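You operate a simulated robot arm through the tools that you are given. There is no shell and no other tool.

You are at the controls of a simulated robot arm. One attempt, no reset.

JOB
Slide the carriage clear, grease the bare track, then run the carriage back.
Fine: long teal brush, yellow pot; the brush goes back in its holder. Where these are worked on the way, their far stop is far enough and under half their travel is too little: runner carriage. A coat counts when it lies all over at full strength: go over it till it gets no stronger.

Only the result counts: the job must be done as asked and must still hold three seconds after the hand-in. Knocking over, shifting, dropping, spilling or breaking anything else fails it.

ROBOT AND FRAMES
A 7-joint arm with a two-finger parallel gripper, fixed in place. Base frame: the origin is on the floor under the middle of its stand, x ahead of it, y to its left, z up. Readings come in cm, rad, newtons and seconds.
It reaches about 104.6 cm from its shoulder. Its first joint turns from -2.897 to 2.897 rad. Payload 1.57 kg.
The TCP is the grasp point between the finger pads, 3 cm short of the fingertips. In the tool frame z runs along the fingers and y along their closing line. The gripper opens to 8 cm. The fingers are 1.7 cm wide and 1.2 cm thick; the gripper's body (4 by 8.2 cm) begins 8 cm behind the TCP.
Orientation is that of the tool frame in the base frame, as [roll, pitch, yaw] about the fixed x, y, z axes, in that order (R = Rz(yaw) Ry(pitch) Rx(roll)). With the fingers straight down and closing along the base's y, the tool's x points along the base's -x, its y along +y and its z along -z.

CONTROLS
- The arm moves only by the tool drive_tool. Its argument "steps" is a list of rows, each an object (a shift or turn left out is 0, a gripper value left out holds the last) with "xyz": the shift along the base's x, y, z in cm, a list of three; "rot": the turn, a rotation vector about the base's x, y, z in rad, a list of three; "fingers": the gripper command, from -1 (shut) to 1 (fully open), values between in proportion. In form: [{"xyz": [x, y, z], "rot": [wx, wy, wz], "fingers": fingers}, ...]. A call has 1 to 20 rows; each row shifts and turns the commanded pose from where the row before left it. Rows are played at 5 a second. More than 5 cm and 0.15 rad between two rows, or a gripper value outside its range, and nothing of the call is played. A pose out of reach is approached as far as the arm can. The call stops where the force on the tool passes 40 N (or 10 N more than at its start, if that is more) or the arm is blocked; 0.2 s more then pass. Each finger travels about 15.3 cm/s and halts on what it meets, pressing with about 25 N; the grip force reading is that of the motor and also rises with nothing between the fingers. The clock runs only during rows and for 0.2 s after the last one: add rows that do not move to give the fingers time. It gives the time, the measured TCP pose, the force on the tool (base axes), the opening and the grip force at its end, in the units of the frame above (readings bear some noise), with the torque about the TCP (base axes, N m) and any sound that the robot's microphone picked up.
- Cameras (640 x 400 px; columns grow to the right, rows downward): "scene" is fixed at [40.66, 49.09, 173.89]; the picture's right is [-0.70, -0.71, 0.00], its down [-0.68, 0.67, -0.29] and it looks along [0.21, -0.20, -0.96] (base axes); focal length 291 px, centre (320, 200). "wrist" rides on the gripper at [7.2, -0.7, -12.2] in the tool frame; the picture's right is [0.09, 1.00, 0.00], its down [-0.84, 0.08, -0.54] and it looks along [-0.54, 0.05, 0.84] (tool axes); focal length 238 px, centre (320, 200). There is no depth. A picture from a camera that has moved, and an enlarged one, comes with that camera's place and axes in the base frame and with its lens. The place of the scene camera against the robot may be out by one fixed shift of up to 2.5 cm in any direction.
- snapshot(camera): a new picture of that camera. It takes no simulated time.
- close_up(camera, box): a new picture of the part [left, top, right, bottom] of that camera's present view, enlarged. It takes no simulated time.
- close_job(): hands the job in; it is judged then, once.

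Nothing tells you positions but the pictures and the camera data. Unless the task says otherwise, let go and move clear before handing in.

The tools are called after "Request:" as a command line: name --argument value ..., lists and objects as JSON in quotes. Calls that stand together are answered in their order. drive_tool: Moves the arm, as the interface text tells. Its arguments: {"type":"object","properties":{"steps":{"type":"array"}},"required":["steps"]} The other tools are called the same way: snapshot (camera) takes a picture; close_up (camera, box) takes an enlarged picture of a part of a camera's view; close_job () hands the job in.

At the start:

```text
time_s: 0.0
eef_pos: [48.79, 19.7, 131.58]
tcp_rot: [3.14, 0.0, -3.142]
wrist_force: [0.4, 0.5, -0.2]
torque: [0.05, 0.0, 0.06]
grip_width: 7.98
grip_force: 0.1
```

scene: 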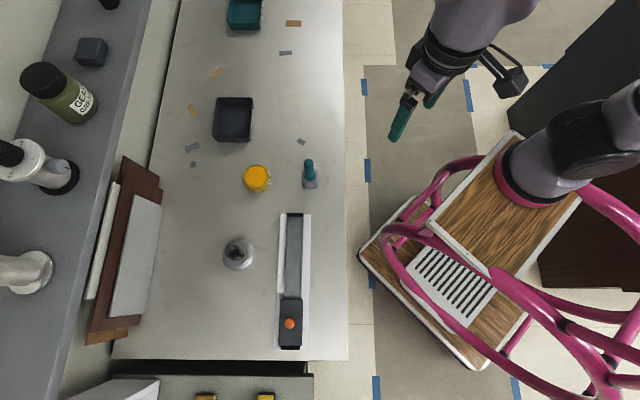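
wrist: 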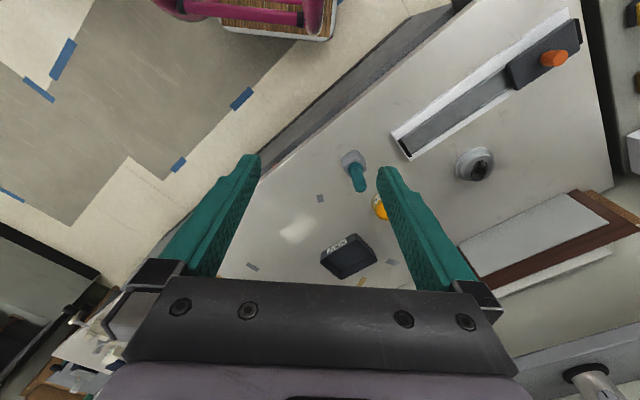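

I see a workbench with a rail with a dark carriage (orange knob), a teal brush in a holder, a yellow pot, a grey pot, and a dark tray. I'll take enlarged views before moving.

Request:
close_up --camera "scene" --box '[220, 140, 380, 240]'

Request:
close_up --camera "scene" --box '[220, 260, 380, 360]'

Request:
close_up --camera "wrist" --box '[320, 0, 640, 200]'

Request:
close_up --camera "scene" --box '[180, 0, 380, 125]'

```text
4.00 times, centred on (300, 190) of scene
camera zoom: at [40.66, 49.09, 173.89], right [-0.7, -0.71, 0.0], down [-0.68, 0.67, -0.29], along [0.21, -0.2, -0.96], focal length 1166 px, centre (400, 240)
```

zoom: 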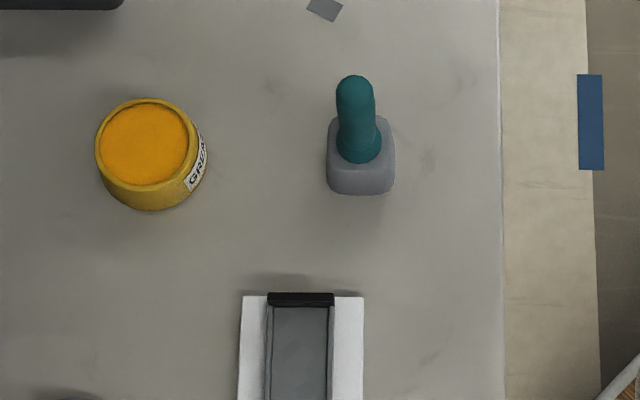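

```text
4.00 times, centred on (300, 310) of scene
camera zoom: at [40.66, 49.09, 173.89], right [-0.7, -0.71, 0.0], down [-0.68, 0.67, -0.29], along [0.21, -0.2, -0.96], focal length 1166 px, centre (400, -240)
```

zoom: 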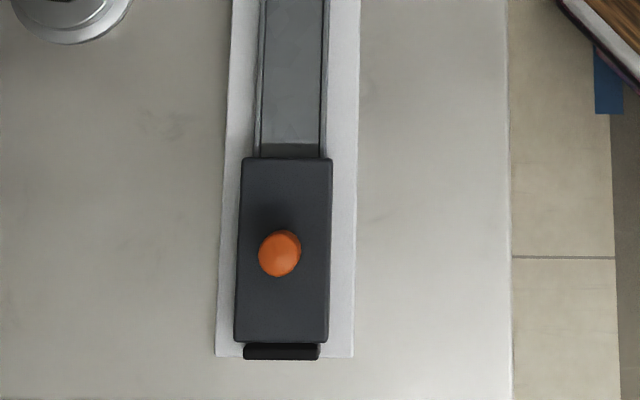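

```text
2.00 times, centred on (480, 100) of wrist
camera zoom: at [41.38, 19.17, 143.75], right [-0.09, 1.0, 0.0], down [0.84, 0.08, 0.54], along [0.54, 0.05, -0.84], focal length 477 px, centre (0, 400)
```

zoom: 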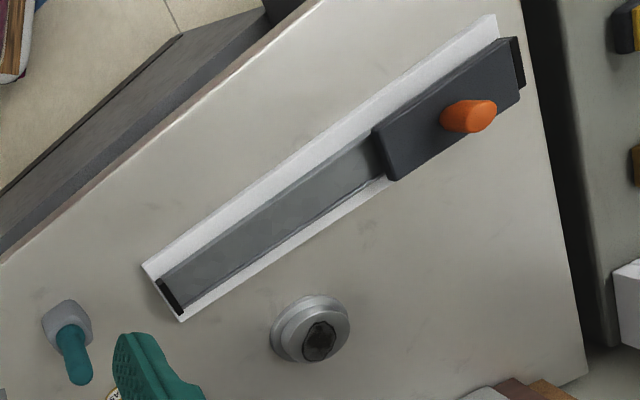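

```text
3.20 times, centred on (280, 62) of scene
camera zoom: at [40.66, 49.09, 173.89], right [-0.7, -0.71, 0.0], down [-0.68, 0.67, -0.29], along [0.21, -0.2, -0.96], focal length 932 px, centre (448, 640)
```

zoom: 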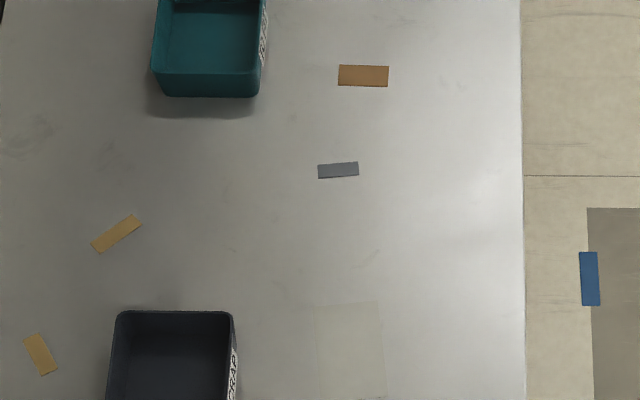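

The rail lies on the bench at about z≈90 and runs diagonally from roughly (32,62) to (57,36). I'll move to a vantage above it, yawed 45° to line up with the rail, so I can measure everything with the wrist camera.

Request:
drive_tool --steps '[{"xyz": [-2.3, 2.5, -1], "rot": [0, 0, 0.131]}, {"xyz": [-2.3, 2.5, -1], "rot": [0, 0, 0.131]}, {"xyz": [-2.3, 2.5, -1], "rot": [0, 0, 0.131]}, {"xyz": [-2.3, 2.5, -1], "rot": [0, 0, 0.131]}, {"xyz": [-2.3, 2.5, -1], "rot": [0, 0, 0.131]}, {"xyz": [-2.3, 2.5, -1], "rot": [0, 0, 0.131]}, {}, {}]'

Request:
snapshot --camera "wrist"

Request:
snapshot --camera "scene"

```text
time_s: 1.8
eef_pos: [34.82, 34.68, 125.67]
tcp_rot: [3.141, 0.001, -2.354]
wrist_force: [-0.4, -0.3, 0.2]
torque: [0.01, -0.03, -0.01]
grip_width: 7.99
grip_force: 0.0
```

```text
taken
camera wrist: at [30.16, 29.18, 137.76], right [-0.77, 0.64, 0.0], down [0.54, 0.65, 0.54], along [0.35, 0.42, -0.84], focal length 238 px, centre (320, 200)
```

wrist: 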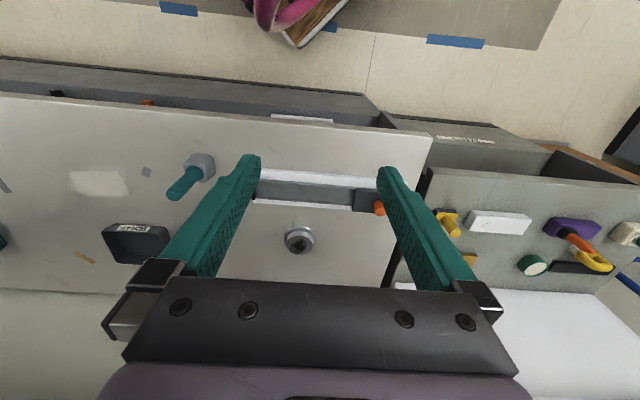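

```text
taken
```

scene: 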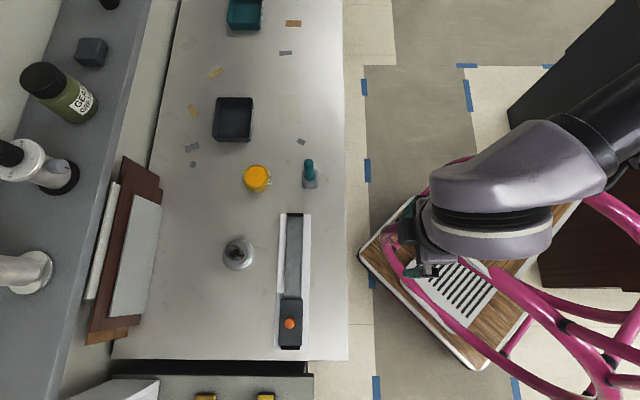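

The rail, carriage and brush holder are all in view between and left of the fingers. I'll enlarge for precise measurement.

Request:
close_up --camera "wrist" --box '[240, 140, 400, 240]'

Request:
close_up --camera "wrist" --box '[100, 130, 260, 230]'

```text
4.00 times, centred on (320, 190) of wrist
camera zoom: at [30.16, 29.18, 137.76], right [-0.77, 0.64, 0.0], down [0.54, 0.65, 0.54], along [0.35, 0.42, -0.84], focal length 953 px, centre (320, 240)
```

zoom: 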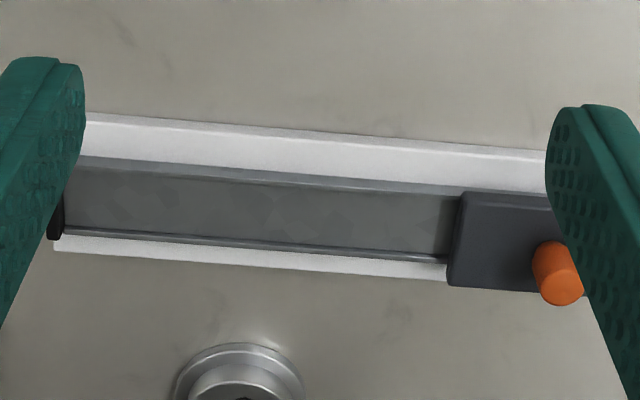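

```text
4.00 times, centred on (180, 180) of wrist
camera zoom: at [30.16, 29.18, 137.76], right [-0.77, 0.64, 0.0], down [0.54, 0.65, 0.54], along [0.35, 0.42, -0.84], focal length 953 px, centre (880, 280)
```

zoom: 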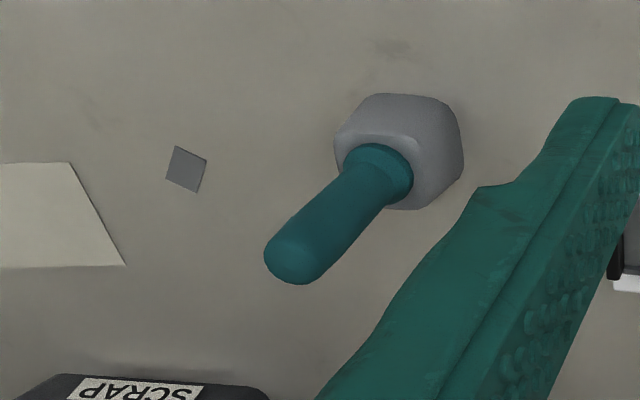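

By stereo the rail plate sits at z≈89.7, its centre line running from (33.9,65.9) to (59.5,40.0), with the knob near (39,60). I'll hover above the knob for a closer measurement.

Request:
drive_tool --steps '[{"xyz": [0.5, 3.1, -2.0]}, {"xyz": [0.5, 3.1, -2.0]}, {"xyz": [0.5, 3.1, -2.0]}, {"xyz": [0.5, 3.1, -2.0]}, {"xyz": [0.5, 3.1, -2.0]}, {"xyz": [0.5, 3.1, -2.0]}, {"xyz": [0.5, 3.1, -2.0]}, {"xyz": [0.5, 3.1, -2.0]}, {}, {}]'

Request:
snapshot --camera "wrist"

Request:
close_up --camera "wrist" --box '[240, 120, 400, 220]'

Request:
close_up --camera "scene" --box '[220, 240, 380, 340]'

```text
time_s: 4.0
eef_pos: [38.74, 59.64, 109.31]
tcp_rot: [-3.141, 0.001, -2.353]
wrist_force: [-0.3, 0.3, -0.4]
torque: [-0.02, 0.0, -0.03]
grip_width: 8.03
grip_force: 0.2
```

```text
taken
camera wrist: at [33.91, 54.11, 121.54], right [-0.77, 0.64, 0.0], down [0.54, 0.65, 0.54], along [0.35, 0.42, -0.84], focal length 238 px, centre (320, 200)
```

wrist: 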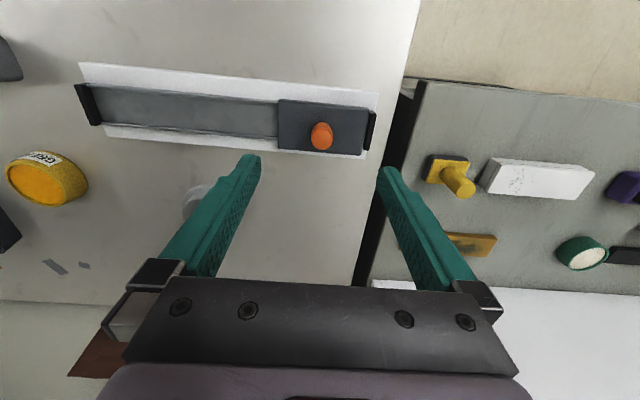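

```text
4.00 times, centred on (320, 170) of wrist
camera zoom: at [33.91, 54.11, 121.54], right [-0.77, 0.64, 0.0], down [0.54, 0.65, 0.54], along [0.35, 0.42, -0.84], focal length 953 px, centre (320, 320)
```

zoom: 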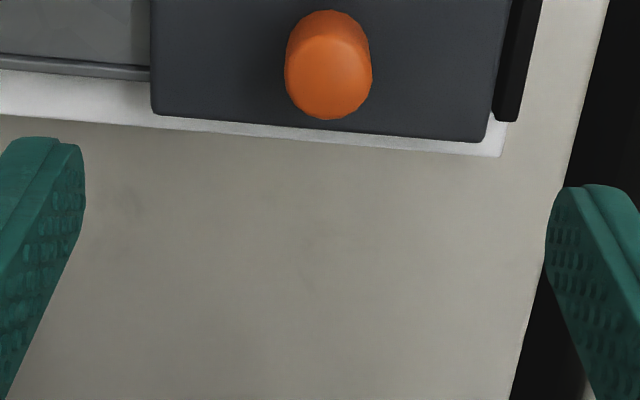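

```text
4.00 times, centred on (300, 290) of scene
camera zoom: at [40.66, 49.09, 173.89], right [-0.7, -0.71, 0.0], down [-0.68, 0.67, -0.29], along [0.21, -0.2, -0.96], focal length 1166 px, centre (400, -160)
```

zoom: 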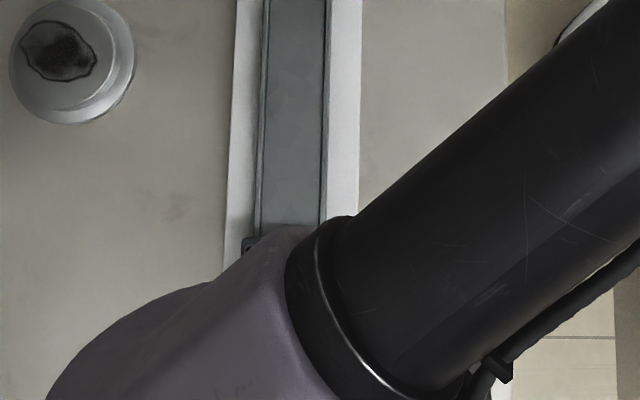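

The knob is at about (39.3,60.9), top z≈95.5, and the carriage top is at z≈92. I'll centre the open fingers over it and go most of the way down, then check.

Request:
drive_tool --steps '[{"xyz": [0.4, 1.3, 0], "fingers": 1}, {"xyz": [0, 0, -3]}, {"xyz": [0, 0, -3]}, {"xyz": [0, 0, -3]}, {}, {}]'

Request:
close_up --camera "wrist" --box '[200, 90, 440, 240]'

```text
time_s: 5.4
eef_pos: [39.09, 60.83, 100.38]
tcp_rot: [3.141, -0.001, -2.355]
wrist_force: [0.1, 0.5, -0.9]
torque: [0.06, 0.0, -0.01]
grip_width: 8.02
grip_force: 0.0
```

```text
2.67 times, centred on (320, 165) of wrist
camera zoom: at [34.24, 55.37, 112.72], right [-0.77, 0.64, 0.0], down [0.54, 0.65, 0.54], along [0.35, 0.42, -0.84], focal length 636 px, centre (320, 293)
```

zoom: 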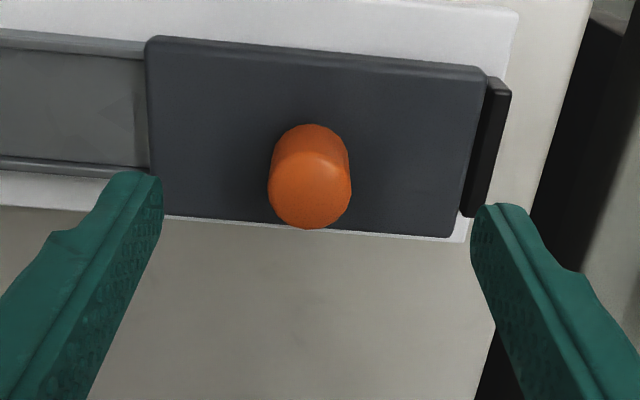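

The knob measures (39.24,60.93), right between the fingers. I'll go down to z≈95.8 and close on it.

Request:
drive_tool --steps '[{"xyz": [0.1, 0.1, -2.3]}, {"xyz": [0, 0, -2.3]}, {}, {"fingers": -1}, {"fingers": -1}, {"fingers": -1}, {"fingers": -1}]'

Request:
close_up --camera "wrist" --box '[200, 90, 440, 240]'

```text
time_s: 7.0
eef_pos: [39.31, 60.75, 96.1]
tcp_rot: [3.141, -0.001, -2.355]
wrist_force: [-0.7, 2.1, 0.2]
torque: [-0.21, -0.44, 0.08]
grip_width: 2.45
grip_force: 36.3
```

```text
2.67 times, centred on (320, 165) of wrist
camera zoom: at [34.51, 55.17, 108.29], right [-0.77, 0.64, 0.0], down [0.54, 0.65, 0.54], along [0.35, 0.42, -0.84], focal length 636 px, centre (320, 293)
```

zoom: 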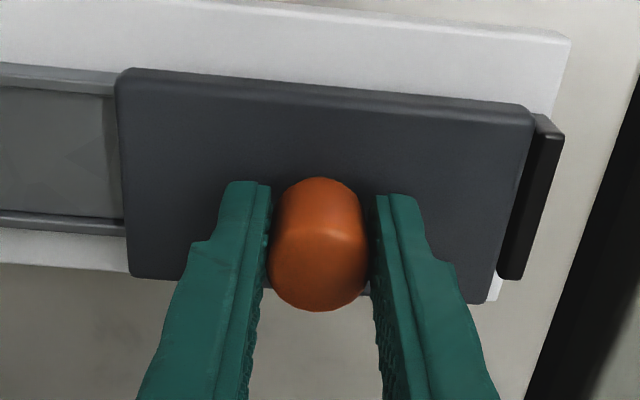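

Knob gripped (2.45 cm). Now sliding the carriage along the rail toward the far end, first half.

Request:
drive_tool --steps '[{"xyz": [0.35, -0.35, 0], "fingers": -1}, {"xyz": [0.7, -0.7, 0]}, {"xyz": [0.9, -0.9, 0]}, {"xyz": [0.9, -0.9, 0]}, {"xyz": [0.9, -0.9, 0]}, {"xyz": [0.9, -0.9, 0]}, {"xyz": [0.9, -0.9, 0]}, {"xyz": [0.9, -0.9, 0]}, {"xyz": [0.7, -0.7, 0]}, {"xyz": [0.35, -0.35, 0]}, {}]'

Request:
snapshot --camera "wrist"

Request:
close_up --camera "scene" --box '[220, 200, 380, 360]'

```text
time_s: 9.4
eef_pos: [46.73, 53.44, 95.9]
tcp_rot: [3.141, -0.002, -2.356]
wrist_force: [-22.7, -17.5, 10.2]
torque: [0.1, 0.8, -0.03]
grip_width: 2.45
grip_force: 36.2
```

```text
taken
camera wrist: at [42.01, 47.92, 108.17], right [-0.77, 0.64, 0.0], down [0.54, 0.65, 0.54], along [0.35, 0.42, -0.84], focal length 238 px, centre (320, 200)
```

wrist: 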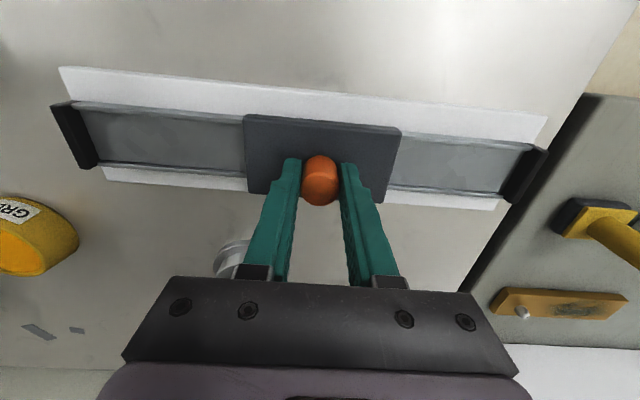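

```text
2.50 times, centred on (300, 280) of scene
camera zoom: at [40.66, 49.09, 173.89], right [-0.7, -0.71, 0.0], down [-0.68, 0.67, -0.29], along [0.21, -0.2, -0.96], focal length 728 px, centre (370, 0)
```

zoom: 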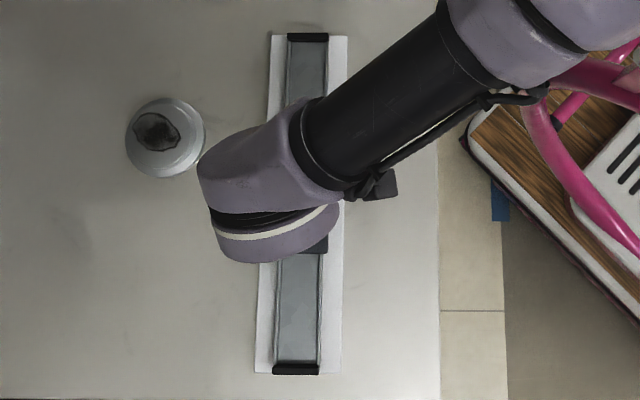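

The carriage has moved about 10.5 cm, but there's a side load of about 28 N across the rail. I'll relieve it slightly before continuing.

Request:
drive_tool --steps '[{"xyz": [-0.08, -0.08, 0.08], "fingers": -1}, {}]'

```text
time_s: 10.0
eef_pos: [46.86, 53.3, 95.83]
tcp_rot: [-3.14, -0.001, -2.354]
wrist_force: [-12.7, -9.8, -13.8]
torque: [0.66, 0.29, -0.08]
grip_width: 2.42
grip_force: 36.1
```

Request:
drive_tool --steps '[{"xyz": [-0.1, -0.09, -0.045], "fingers": -1}, {}]'

```text
time_s: 10.6
eef_pos: [46.86, 53.19, 96.02]
tcp_rot: [-3.141, 0.002, -2.355]
wrist_force: [-4.7, -1.7, -17.2]
torque: [0.58, 0.31, -0.02]
grip_width: 2.44
grip_force: 36.0
```

Request:
drive_tool --steps '[{"xyz": [0.2, -0.21, -0.06], "fingers": -1}, {"xyz": [0.5, -0.525, 0]}, {"xyz": [0.69, -0.724, 0]}, {"xyz": [0.69, -0.724, 0]}, {"xyz": [0.69, -0.724, 0]}, {}]'

```text
time_s: 12.0
eef_pos: [49.6, 50.6, 96.0]
tcp_rot: [-3.142, 0.002, -2.356]
wrist_force: [5.6, 11.4, -11.2]
torque: [-0.44, -0.23, -0.2]
grip_width: 2.43
grip_force: 36.6
```

Request:
drive_tool --steps '[{"xyz": [0.37, -0.22, -0.03], "fingers": -1}, {"xyz": [0.6, -0.6, 0]}, {"xyz": [0.7, -0.71, 0]}, {"xyz": [0.7, -0.71, 0]}, {"xyz": [0.7, -0.71, 0]}, {"xyz": [0.35, -0.35, 0]}, {}]'

Request:
snapshot --camera "wrist"

```text
time_s: 13.6
eef_pos: [52.98, 47.24, 96.02]
tcp_rot: [-3.141, 0.003, -2.354]
wrist_force: [2.4, 9.0, 10.4]
torque: [-0.11, -0.49, 0.13]
grip_width: 2.42
grip_force: 36.6
```

```text
taken
camera wrist: at [48.16, 41.7, 108.17], right [-0.77, 0.64, 0.0], down [0.54, 0.65, 0.54], along [0.35, 0.42, -0.84], focal length 238 px, centre (320, 200)
```

wrist: 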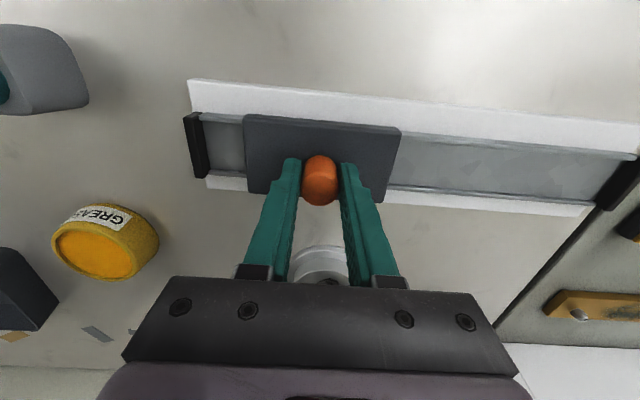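

About 3 cm remain to the far stop. Continuing gently until it stops.

Request:
drive_tool --steps '[{"xyz": [0.4, -0.36, 0.02], "fingers": -1}, {"xyz": [0.6, -0.6, 0]}, {"xyz": [0.5, -0.5, 0]}, {"xyz": [0.25, -0.25, 0]}, {"xyz": [0.2, -0.2, 0]}, {"xyz": [0.15, -0.15, 0]}, {"xyz": [0.15, -0.15, 0]}, {}]'

Request:
snapshot --camera "wrist"

```text
time_s: 15.4
eef_pos: [55.09, 44.89, 96.06]
tcp_rot: [-3.141, 0.001, -2.353]
wrist_force: [1.0, 8.0, 25.5]
torque: [0.09, -0.54, -0.01]
grip_width: 2.43
grip_force: 36.3
```

```text
taken
camera wrist: at [50.4, 39.44, 108.15], right [-0.77, 0.64, 0.0], down [0.54, 0.65, 0.54], along [0.35, 0.42, -0.84], focal length 238 px, centre (320, 200)
```

wrist: 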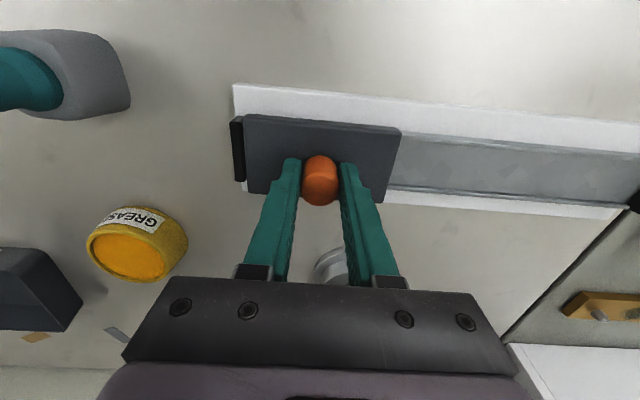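

Request:
close_up --camera "wrist" --box '[200, 80, 440, 230]'

Request:
drive_tool --steps '[{"xyz": [0.1, -0.1, 0.06], "fingers": -1}, {}]'

```text
2.67 times, centred on (320, 155) of wrist
camera zoom: at [50.4, 39.44, 108.15], right [-0.77, 0.64, 0.0], down [0.54, 0.65, 0.54], along [0.35, 0.42, -0.84], focal length 636 px, centre (320, 320)
```

zoom: 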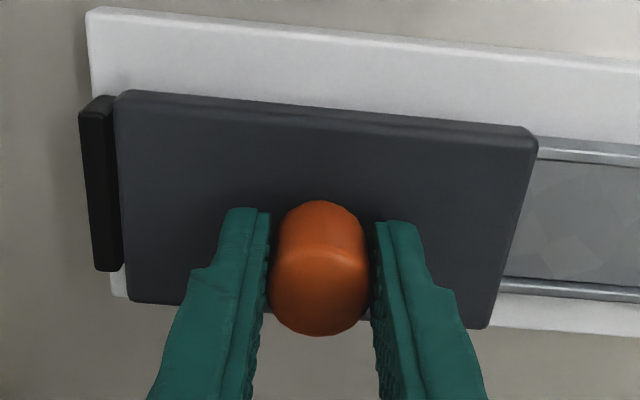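

```text
time_s: 16.0
eef_pos: [55.11, 45.04, 96.01]
tcp_rot: [3.141, 0.002, -2.355]
wrist_force: [-1.3, 15.4, 19.4]
torque: [0.36, -0.68, 0.07]
grip_width: 2.45
grip_force: 36.2
```

The carriage is against the far stop (about 22.3 cm of travel). I'll relieve the load, release, and rise to look at the bared track.

Request:
drive_tool --steps '[{"xyz": [-0.05, 0.05, 0.05], "fingers": -1}, {"xyz": [0, 0, 0], "fingers": 0.25}, {"fingers": 0.25}, {"fingers": 0.25}, {"xyz": [0, 0, 2.5]}, {"xyz": [0, 0, 3]}, {"xyz": [0, 0, 4]}, {"xyz": [0, 0, 4]}, {"xyz": [-1, 1, 4]}, {"xyz": [-3, 3, 1], "fingers": 1}, {"xyz": [-3, 3, 0]}, {}]'

Request:
snapshot --camera "wrist"

Request:
snapshot --camera "scene"

```text
time_s: 18.6
eef_pos: [48.13, 52.07, 114.72]
tcp_rot: [-3.142, 0.0, -2.356]
wrist_force: [-0.1, -0.1, -0.5]
torque: [0.03, 0.02, 0.01]
grip_width: 8.0
grip_force: 0.2
```

```text
taken
camera wrist: at [43.38, 46.55, 126.87], right [-0.77, 0.64, 0.0], down [0.54, 0.65, 0.54], along [0.35, 0.42, -0.84], focal length 238 px, centre (320, 200)
```

wrist: 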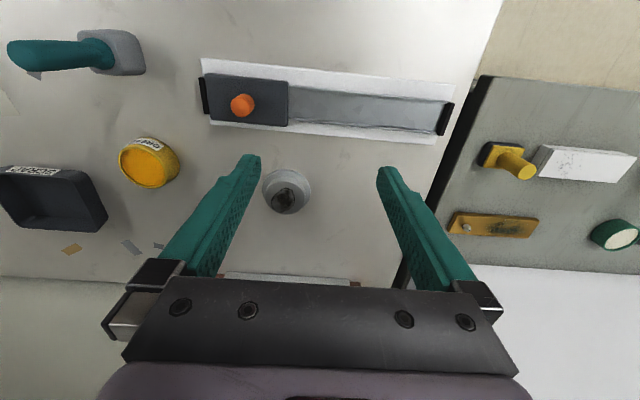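

```text
taken
```

scene: 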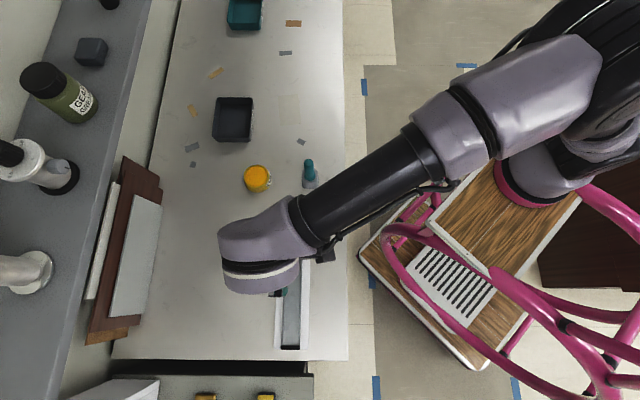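

Request:
close_up --camera "wrist" --box '[190, 40, 470, 160]'

Request:
close_up --camera "wrist" --box '[0, 10, 200, 210]'

```text
2.29 times, centred on (330, 100) of wrist
camera zoom: at [43.38, 46.55, 126.87], right [-0.77, 0.64, 0.0], down [0.54, 0.65, 0.54], along [0.35, 0.42, -0.84], focal length 545 px, centre (297, 429)
```

zoom: 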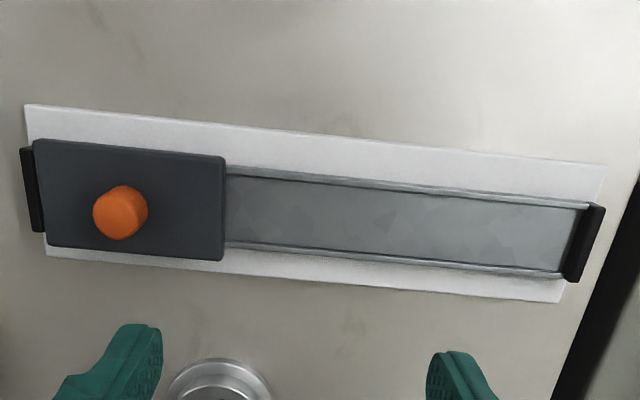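

```text
2.00 times, centred on (100, 110) of wrist
camera zoom: at [43.38, 46.55, 126.87], right [-0.77, 0.64, 0.0], down [0.54, 0.65, 0.54], along [0.35, 0.42, -0.84], focal length 477 px, centre (760, 380)
```

zoom: 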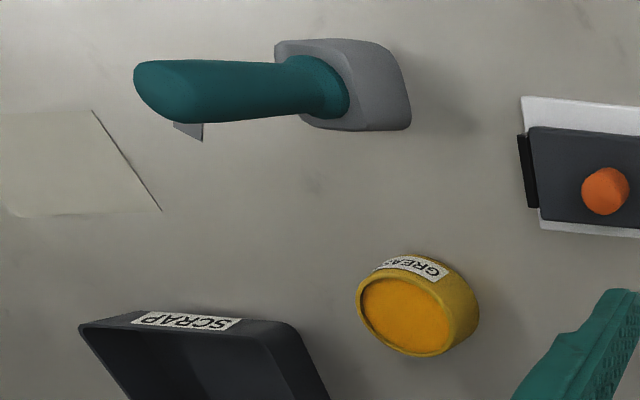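

The carriage has cleared the track: the bare strip runs s≈−21…+1.6 along the rail and is ~3.9 cm wide, centred on x+y≈100.1. The brush handle stands at about (64.9,29.5), top z≈101.4, and the grease pot is at about (76.6,40.6). I'll move above the brush.

Request:
drive_tool --steps '[{"xyz": [2.4, -3.2, -0.5], "fingers": 1}, {"xyz": [2.4, -3.2, -0.5]}, {"xyz": [2.4, -3.2, -0.5]}, {"xyz": [2.4, -3.2, -0.5]}, {"xyz": [2.4, -3.2, -0.5]}, {"xyz": [2.4, -3.2, -1]}, {"xyz": [2.2, -3.2, -1]}, {}, {}]'

Request:
snapshot --camera "wrist"

Request:
close_up --camera "wrist" --box '[240, 110, 400, 210]'

```text
time_s: 20.6
eef_pos: [65.15, 29.49, 110.19]
tcp_rot: [3.141, 0.003, -2.354]
wrist_force: [0.9, -0.3, 0.5]
torque: [0.02, -0.01, 0.01]
grip_width: 7.98
grip_force: 0.0
```

```text
taken
camera wrist: at [60.43, 23.92, 122.47], right [-0.77, 0.64, 0.0], down [0.54, 0.65, 0.54], along [0.35, 0.42, -0.84], focal length 238 px, centre (320, 200)
```

wrist: 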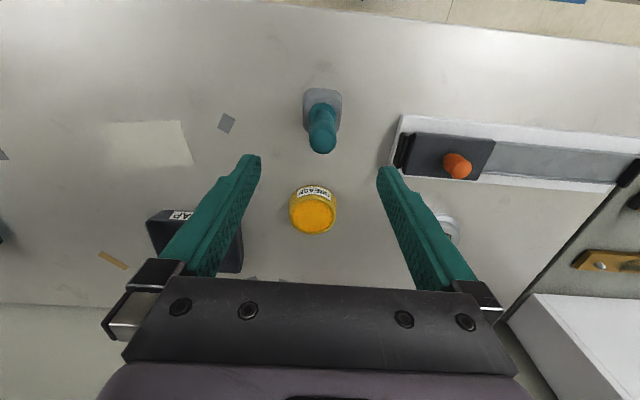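

```text
4.00 times, centred on (320, 160) of wrist
camera zoom: at [60.43, 23.92, 122.47], right [-0.77, 0.64, 0.0], down [0.54, 0.65, 0.54], along [0.35, 0.42, -0.84], focal length 953 px, centre (320, 360)
```

zoom: 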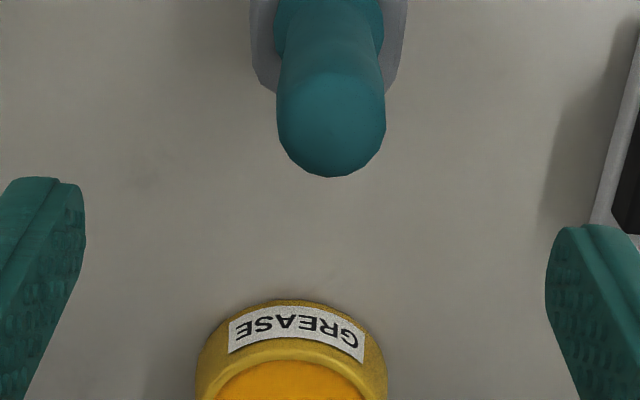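

The brush handle is 2.4 cm thick, vertical, with its top at (64.8,29.6,101.4). I'll lower the open fingers around it to TCP z≈98.3 and grip.

Request:
drive_tool --steps '[{"xyz": [-0.33, 0.1, -2], "fingers": 1}, {"xyz": [0, 0, -3]}, {"xyz": [0, 0, -3]}, {"xyz": [0, 0, -2.5]}, {"xyz": [0, 0, -1.4]}, {}]'

Request:
close_up --camera "wrist" --box '[200, 90, 440, 240]'

```text
time_s: 22.0
eef_pos: [64.66, 29.61, 98.11]
tcp_rot: [3.14, 0.001, -2.358]
wrist_force: [0.3, 0.2, -0.4]
torque: [0.0, 0.0, -0.01]
grip_width: 7.98
grip_force: 0.1
```

```text
2.67 times, centred on (320, 165) of wrist
camera zoom: at [59.9, 24.13, 110.31], right [-0.77, 0.64, 0.0], down [0.54, 0.65, 0.54], along [0.35, 0.42, -0.84], focal length 636 px, centre (320, 293)
```

zoom: 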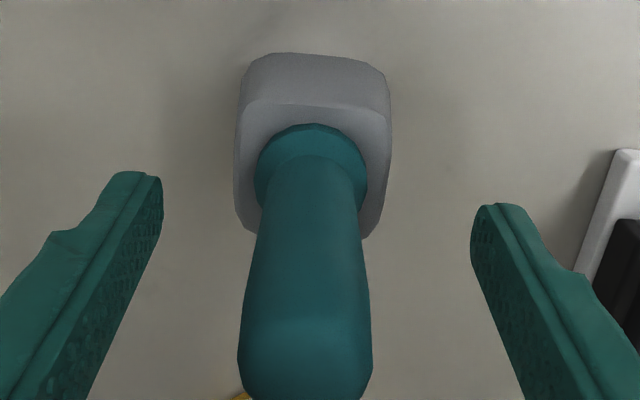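

Request:
drive_tool --steps '[{"fingers": -1}, {"fingers": -1}, {"fingers": -1}, {"fingers": -1}, {"fingers": -1}]'

Request:
close_up --camera "wrist" --box '[200, 90, 440, 240]'

```text
time_s: 23.2
eef_pos: [64.67, 29.69, 98.1]
tcp_rot: [3.141, 0.0, -2.354]
wrist_force: [-0.4, -0.1, 0.1]
torque: [-0.02, -0.02, -0.03]
grip_width: 3.03
grip_force: 25.2
```

```text
2.67 times, centred on (320, 165) of wrist
camera zoom: at [59.9, 24.14, 110.33], right [-0.77, 0.64, 0.0], down [0.54, 0.65, 0.54], along [0.35, 0.42, -0.84], focal length 636 px, centre (320, 293)
```

zoom: 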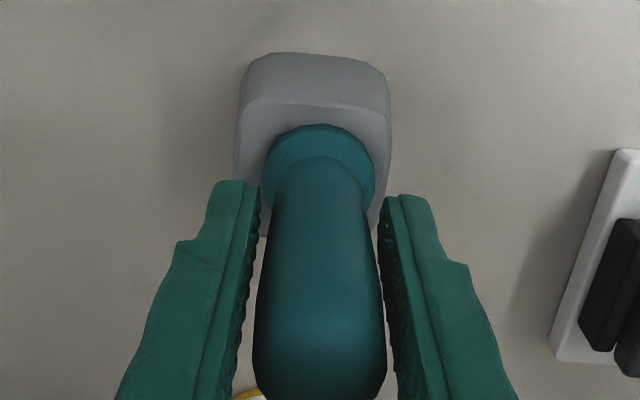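

The brush is gripped (3.0 cm). Lifting it straight up out of the holder.

Request:
drive_tool --steps '[{"xyz": [0, 0, 0.5], "fingers": -1}, {"xyz": [0, 0, 1]}, {"xyz": [0, 0, 1.5]}, {"xyz": [0, 0, 2]}, {"xyz": [0, 0, 2]}, {"xyz": [0, 0, 2]}, {"xyz": [0, 0, 2]}, {"xyz": [0, 0, 2]}, {}, {}]'

Request:
snapshot --camera "wrist"

Request:
snapshot --camera "scene"

Request:
close_up --camera "wrist" --box '[240, 110, 400, 210]'

```text
time_s: 25.4
eef_pos: [64.61, 29.43, 111.12]
tcp_rot: [3.141, 0.001, -2.355]
wrist_force: [0.5, -0.2, 0.2]
torque: [-0.05, -0.01, 0.01]
grip_width: 3.06
grip_force: 25.2
```

```text
taken
camera wrist: at [59.86, 23.98, 123.36], right [-0.77, 0.64, 0.0], down [0.54, 0.65, 0.54], along [0.35, 0.42, -0.84], focal length 238 px, centre (320, 200)
```

wrist: 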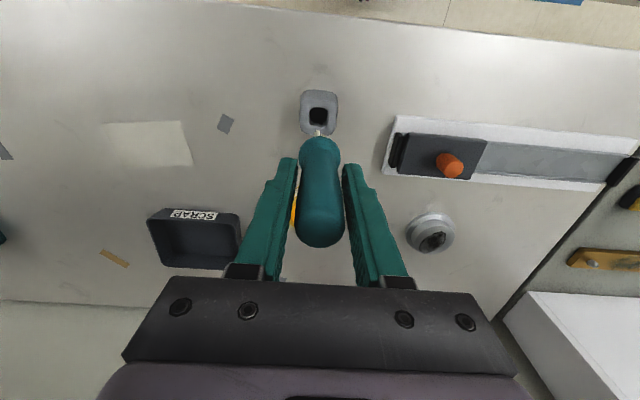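

```text
taken
```

scene: 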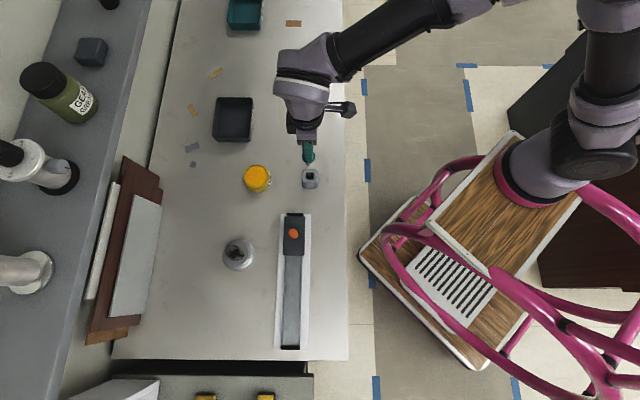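

```text
4.00 times, centred on (320, 160) of wrist
camera zoom: at [59.86, 23.98, 123.36], right [-0.77, 0.64, 0.0], down [0.54, 0.65, 0.54], along [0.35, 0.42, -0.84], focal length 953 px, centre (320, 360)
```

zoom: 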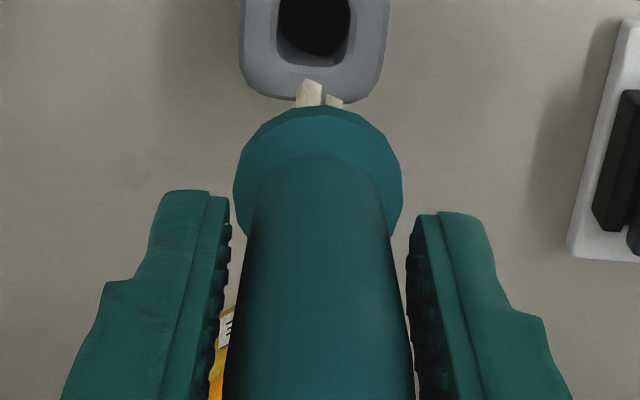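

The brush is out; cream bristle tips show just beyond the flange. I'll look at the empty holder and the brush from the scene camera to size the bristles.

Request:
close_up --camera "scene" --box '[260, 110, 360, 210]'

Request:
close_up --camera "scene" --box '[292, 135, 332, 160]'

Request:
close_up --camera "wrist" --box '[280, 80, 360, 130]'

```text
4.00 times, centred on (310, 160) of scene
camera zoom: at [40.66, 49.09, 173.89], right [-0.7, -0.71, 0.0], down [-0.68, 0.67, -0.29], along [0.21, -0.2, -0.96], focal length 1166 px, centre (360, 360)
```

zoom: 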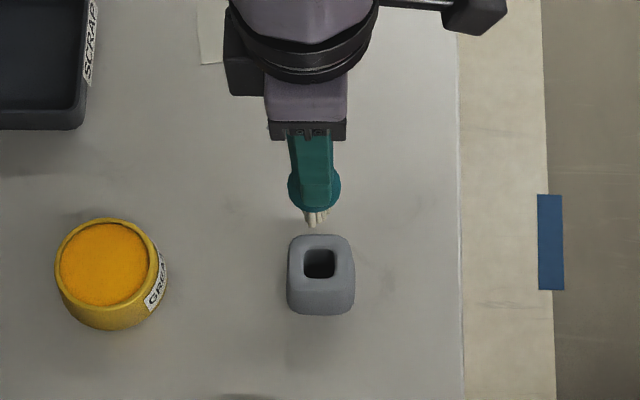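

```text
16.00 times, centred on (312, 148) of scene
camera zoom: at [40.66, 49.09, 173.89], right [-0.7, -0.71, 0.0], down [-0.68, 0.67, -0.29], along [0.21, -0.2, -0.96], focal length 4662 px, centre (448, 1040)
```

zoom: 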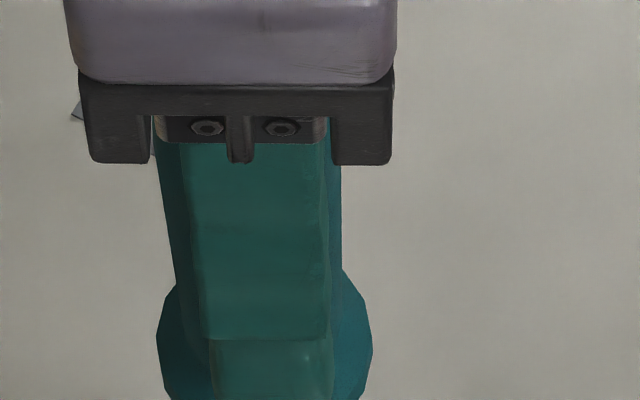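

```text
8.00 times, centred on (320, 105) of wrist
camera zoom: at [59.86, 23.98, 123.36], right [-0.77, 0.64, 0.0], down [0.54, 0.65, 0.54], along [0.35, 0.42, -0.84], focal length 1907 px, centre (320, 960)
```

zoom: 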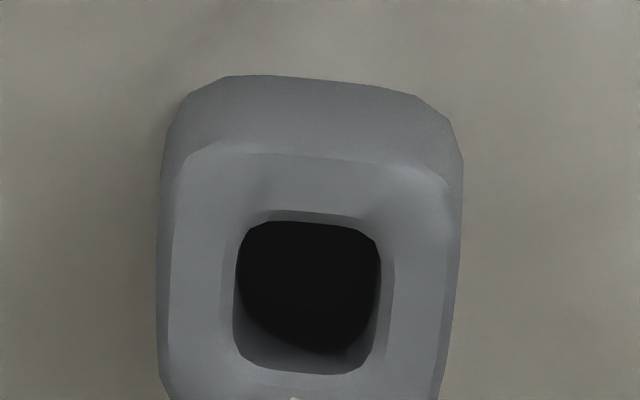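

Bristle tips are about 10 cm below the TCP, and the holder hole centre is at (64.7,29.5). I'll carry the brush over the grease pot at about (75.9,40.7), tips still well above the rim.

Request:
drive_tool --steps '[{"xyz": [1.5, 1.5, 0], "fingers": -1}, {"xyz": [2.5, 2.5, 0]}, {"xyz": [2.5, 2.5, 0]}, {"xyz": [2.5, 2.5, 0]}, {"xyz": [1.5, 1.5, 0]}, {"xyz": [0.75, 0.75, 0]}, {}, {}]'

Request:
close_up --camera "scene" --box '[210, 110, 338, 190]'

Request:
snapshot --camera "wrist"

```text
time_s: 27.2
eef_pos: [75.67, 41.07, 111.37]
tcp_rot: [3.14, 0.0, -2.354]
wrist_force: [-0.8, -0.4, -0.1]
torque: [0.02, -0.02, -0.01]
grip_width: 3.02
grip_force: 25.2
```

```text
5.00 times, centred on (274, 150) of scene
camera zoom: at [40.66, 49.09, 173.89], right [-0.7, -0.71, 0.0], down [-0.68, 0.67, -0.29], along [0.21, -0.2, -0.96], focal length 1457 px, centre (550, 450)
```

zoom: 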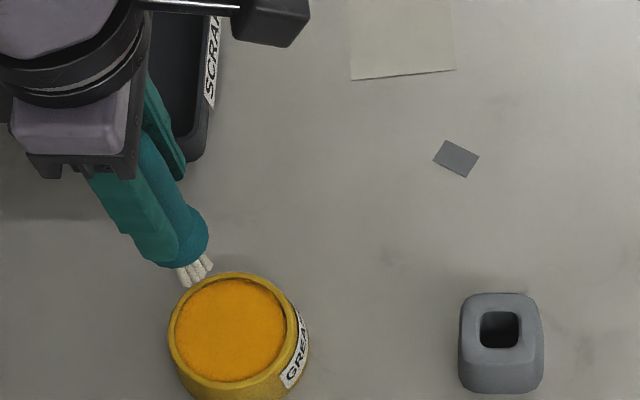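

```text
taken
camera wrist: at [70.89, 35.55, 123.5], right [-0.77, 0.64, 0.0], down [0.54, 0.65, 0.54], along [0.35, 0.42, -0.84], focal length 238 px, centre (320, 200)
```

wrist: 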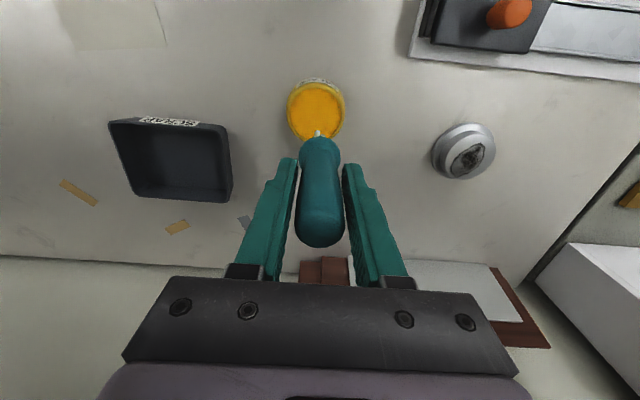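

The pot opening measures (75.8,40.7), nearly under the brush. I'll trim by (0.1,−0.3) and lower to just above the grease.

Request:
drive_tool --steps '[{"xyz": [0.1, -0.3, -1], "fingers": -1}, {"xyz": [0, 0, -2]}, {"xyz": [0, 0, -2]}, {"xyz": [0, 0, -2]}, {"xyz": [0, 0, -1.5]}, {"xyz": [0, 0, -0.5]}, {}]'

Request:
close_up --camera "scene" --box '[210, 130, 338, 210]'

Request:
close_up --camera "wrist" --box '[240, 80, 400, 180]'

```text
time_s: 28.8
eef_pos: [75.91, 40.42, 102.17]
tcp_rot: [3.141, 0.0, -2.356]
wrist_force: [-0.1, 0.2, -0.5]
torque: [0.02, 0.01, -0.03]
grip_width: 3.01
grip_force: 24.9
```

```text
5.00 times, centred on (274, 170) of scene
camera zoom: at [40.66, 49.09, 173.89], right [-0.7, -0.71, 0.0], down [-0.68, 0.67, -0.29], along [0.21, -0.2, -0.96], focal length 1457 px, centre (550, 350)
```

zoom: 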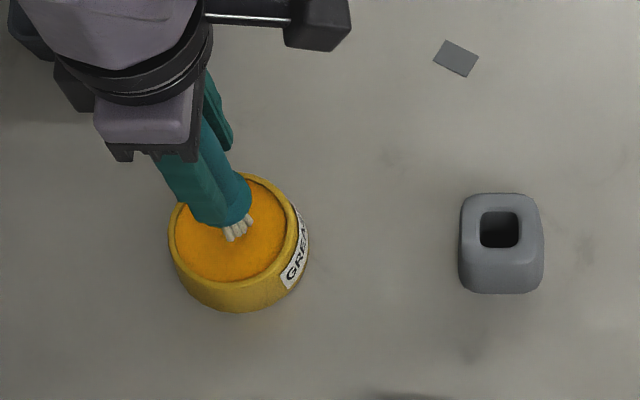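

```text
4.00 times, centred on (320, 130) of wrist
camera zoom: at [71.04, 34.94, 114.26], right [-0.77, 0.64, 0.0], down [0.54, 0.65, 0.54], along [0.35, 0.42, -0.84], focal length 953 px, centre (320, 480)
```

zoom: 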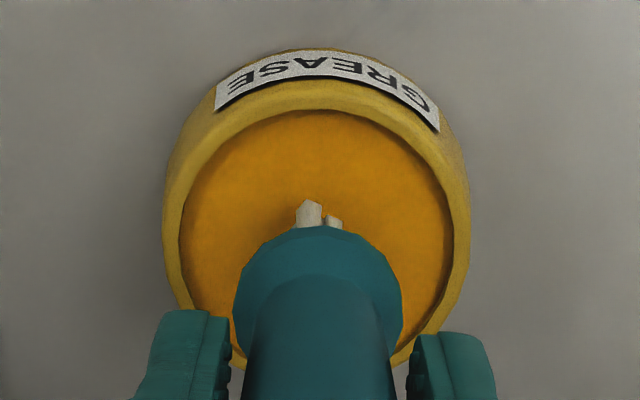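

The bristles are centred over the grease. Lowering slowly while watching the force.

Request:
drive_tool --steps '[{"xyz": [0, 0, -0.5], "fingers": -1}, {"xyz": [0, 0, -0.5]}, {"xyz": [0, 0, -0.4]}, {}]'

Request:
close_up --camera "scene" --box '[210, 130, 338, 210]'

Request:
close_up --camera "wrist" --box '[240, 80, 400, 180]'

```text
time_s: 29.8
eef_pos: [75.85, 40.72, 101.3]
tcp_rot: [3.141, 0.006, -2.356]
wrist_force: [-4.7, -5.3, 11.9]
torque: [-0.43, 0.47, 0.0]
grip_width: 3.03
grip_force: 25.1
stopped in row 4: the force on the tool passed its limit at 41 N (the readings are from after the stop); the commanded pose is now the measured one
```

```text
5.00 times, centred on (274, 170) of scene
camera zoom: at [40.66, 49.09, 173.89], right [-0.7, -0.71, 0.0], down [-0.68, 0.67, -0.29], along [0.21, -0.2, -0.96], focal length 1457 px, centre (550, 350)
```

zoom: 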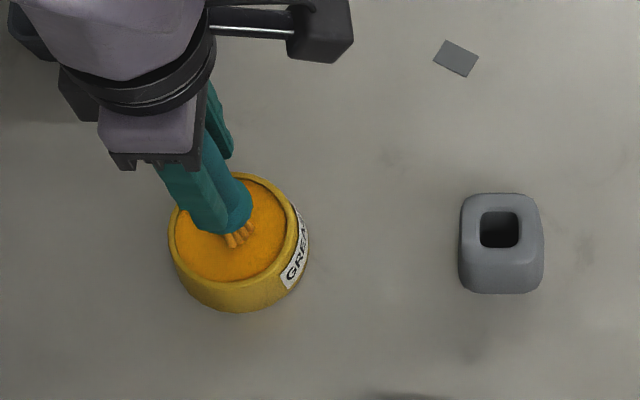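

```text
4.00 times, centred on (320, 130) of wrist
camera zoom: at [70.95, 35.04, 113.45], right [-0.77, 0.64, 0.0], down [0.53, 0.64, 0.55], along [0.35, 0.42, -0.84], focal length 953 px, centre (320, 480)
```

zoom: 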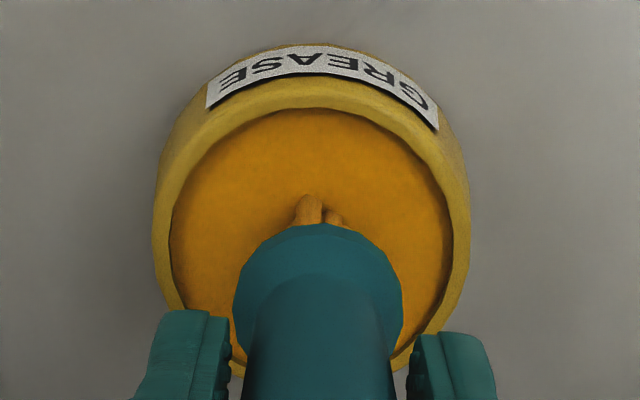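

The bristles turned orange, so the brush is loaded; the grease surface stops the bristles at TCP z≈101.2. Lifting gently and checking the grip.

Request:
drive_tool --steps '[{"xyz": [0, 0, 0.3], "fingers": -1}, {"xyz": [0, 0, 0.7]}, {"xyz": [0, 0, 1.5]}, {"xyz": [0, 0, 2]}, {"xyz": [0, 0, 2]}, {"xyz": [0, 0, 2]}, {"xyz": [0, 0, 1]}, {}]'

Request:
close_up --camera "scene" --box '[210, 110, 338, 190]'

Request:
close_up --camera "wrist" --box '[240, 80, 400, 180]'

```text
time_s: 31.6
eef_pos: [75.74, 40.53, 110.44]
tcp_rot: [-3.141, 0.008, -2.357]
wrist_force: [0.3, -0.3, 0.4]
torque: [0.02, 0.02, 0.0]
grip_width: 3.01
grip_force: 25.3
```

```text
5.00 times, centred on (274, 150) of scene
camera zoom: at [40.66, 49.09, 173.89], right [-0.7, -0.71, 0.0], down [-0.68, 0.67, -0.29], along [0.21, -0.2, -0.96], focal length 1457 px, centre (550, 450)
```

zoom: 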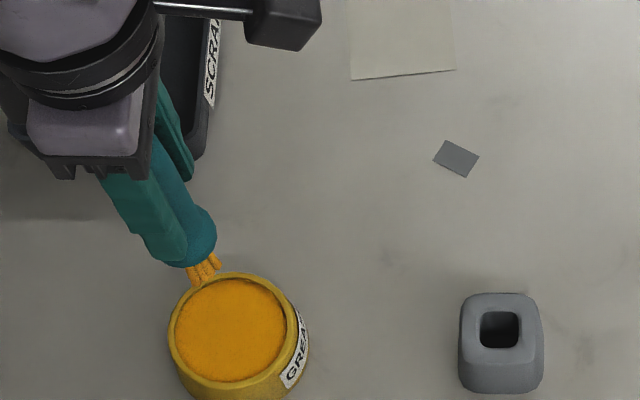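

```text
4.00 times, centred on (320, 130) of wrist
camera zoom: at [70.97, 35.07, 122.62], right [-0.77, 0.64, 0.0], down [0.53, 0.64, 0.55], along [0.35, 0.42, -0.84], focal length 953 px, centre (320, 480)
```

zoom: 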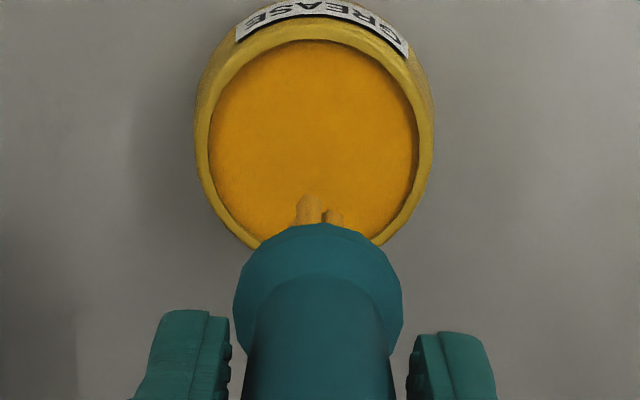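

The bristles are fully coated and the grip hasn't slipped. Now carrying the brush over the track, next to the carriage edge at s≈−2.

Request:
drive_tool --steps '[{"xyz": [-1.8, 0.8, 0], "rot": [-0.0056, 0.0057, 0], "fingers": -1}, {"xyz": [-3.5, 1.5, 0]}, {"xyz": [-3.5, 1.5, 0]}, {"xyz": [-3.5, 1.5, 0]}, {"xyz": [-3.5, 1.5, 0]}, {"xyz": [-3.5, 1.5, 0]}, {"xyz": [-3.5, 1.5, 0]}, {"xyz": [-2.9, 1.2, 0]}, {"xyz": [-1.5, 0.5, 0]}, {}, {}]'

Request:
close_up --camera "scene" --box '[220, 210, 380, 310]'

Request:
snapshot --camera "wrist"

```text
time_s: 34.0
eef_pos: [48.54, 52.09, 110.54]
tcp_rot: [3.141, -0.002, -2.355]
wrist_force: [-0.7, 0.1, -0.5]
torque: [0.04, -0.01, 0.03]
grip_width: 3.01
grip_force: 25.1
```

```text
4.00 times, centred on (300, 260) of scene
camera zoom: at [40.66, 49.09, 173.89], right [-0.7, -0.71, 0.0], down [-0.68, 0.67, -0.29], along [0.21, -0.2, -0.96], focal length 1166 px, centre (400, -40)
```

zoom: 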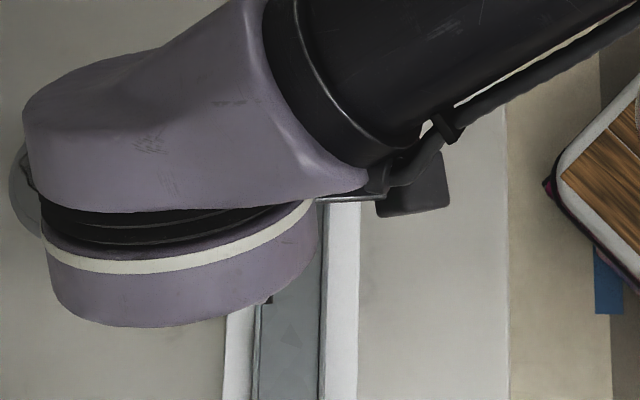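

```text
taken
camera wrist: at [43.78, 46.61, 122.66], right [-0.77, 0.64, 0.0], down [0.54, 0.65, 0.54], along [0.34, 0.42, -0.84], focal length 238 px, centre (320, 200)
```

wrist: 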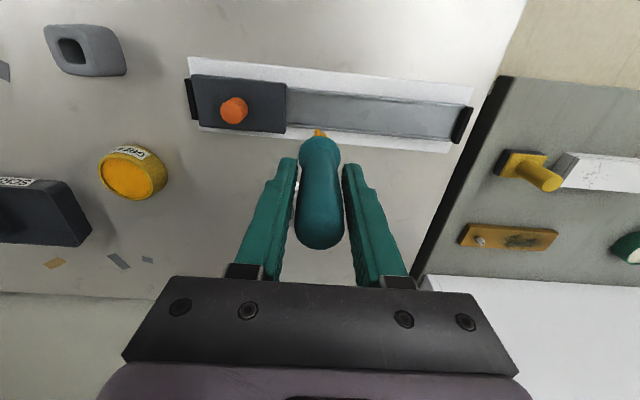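

I'm at s≈−2.5, t≈71.15. I'll centre on the strip and lower to about 2 cm above it, then inspect.

Request:
drive_tool --steps '[{"xyz": [-0.25, -0.25, -2], "fingers": -1}, {"xyz": [0, 0, -2]}, {"xyz": [0, 0, -2]}, {"xyz": [0, 0, -1.5]}, {"xyz": [0, 0, -0.7]}, {}]'

Request:
close_up --camera "wrist" --box '[240, 80, 400, 180]'

```text
time_s: 35.4
eef_pos: [48.32, 51.7, 102.53]
tcp_rot: [-3.14, -0.002, -2.357]
wrist_force: [-0.9, -0.3, -1.6]
torque: [0.0, 0.01, 0.0]
grip_width: 3.0
grip_force: 25.1
```

```text
4.00 times, centred on (320, 130) of wrist
camera zoom: at [43.58, 46.21, 114.7], right [-0.77, 0.64, 0.0], down [0.54, 0.65, 0.54], along [0.34, 0.42, -0.84], focal length 953 px, centre (320, 480)
```

zoom: 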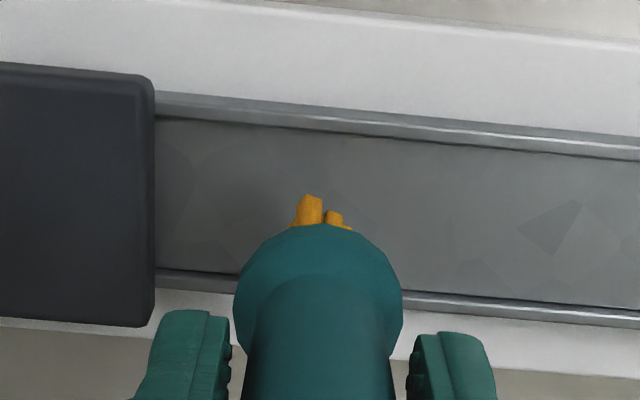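

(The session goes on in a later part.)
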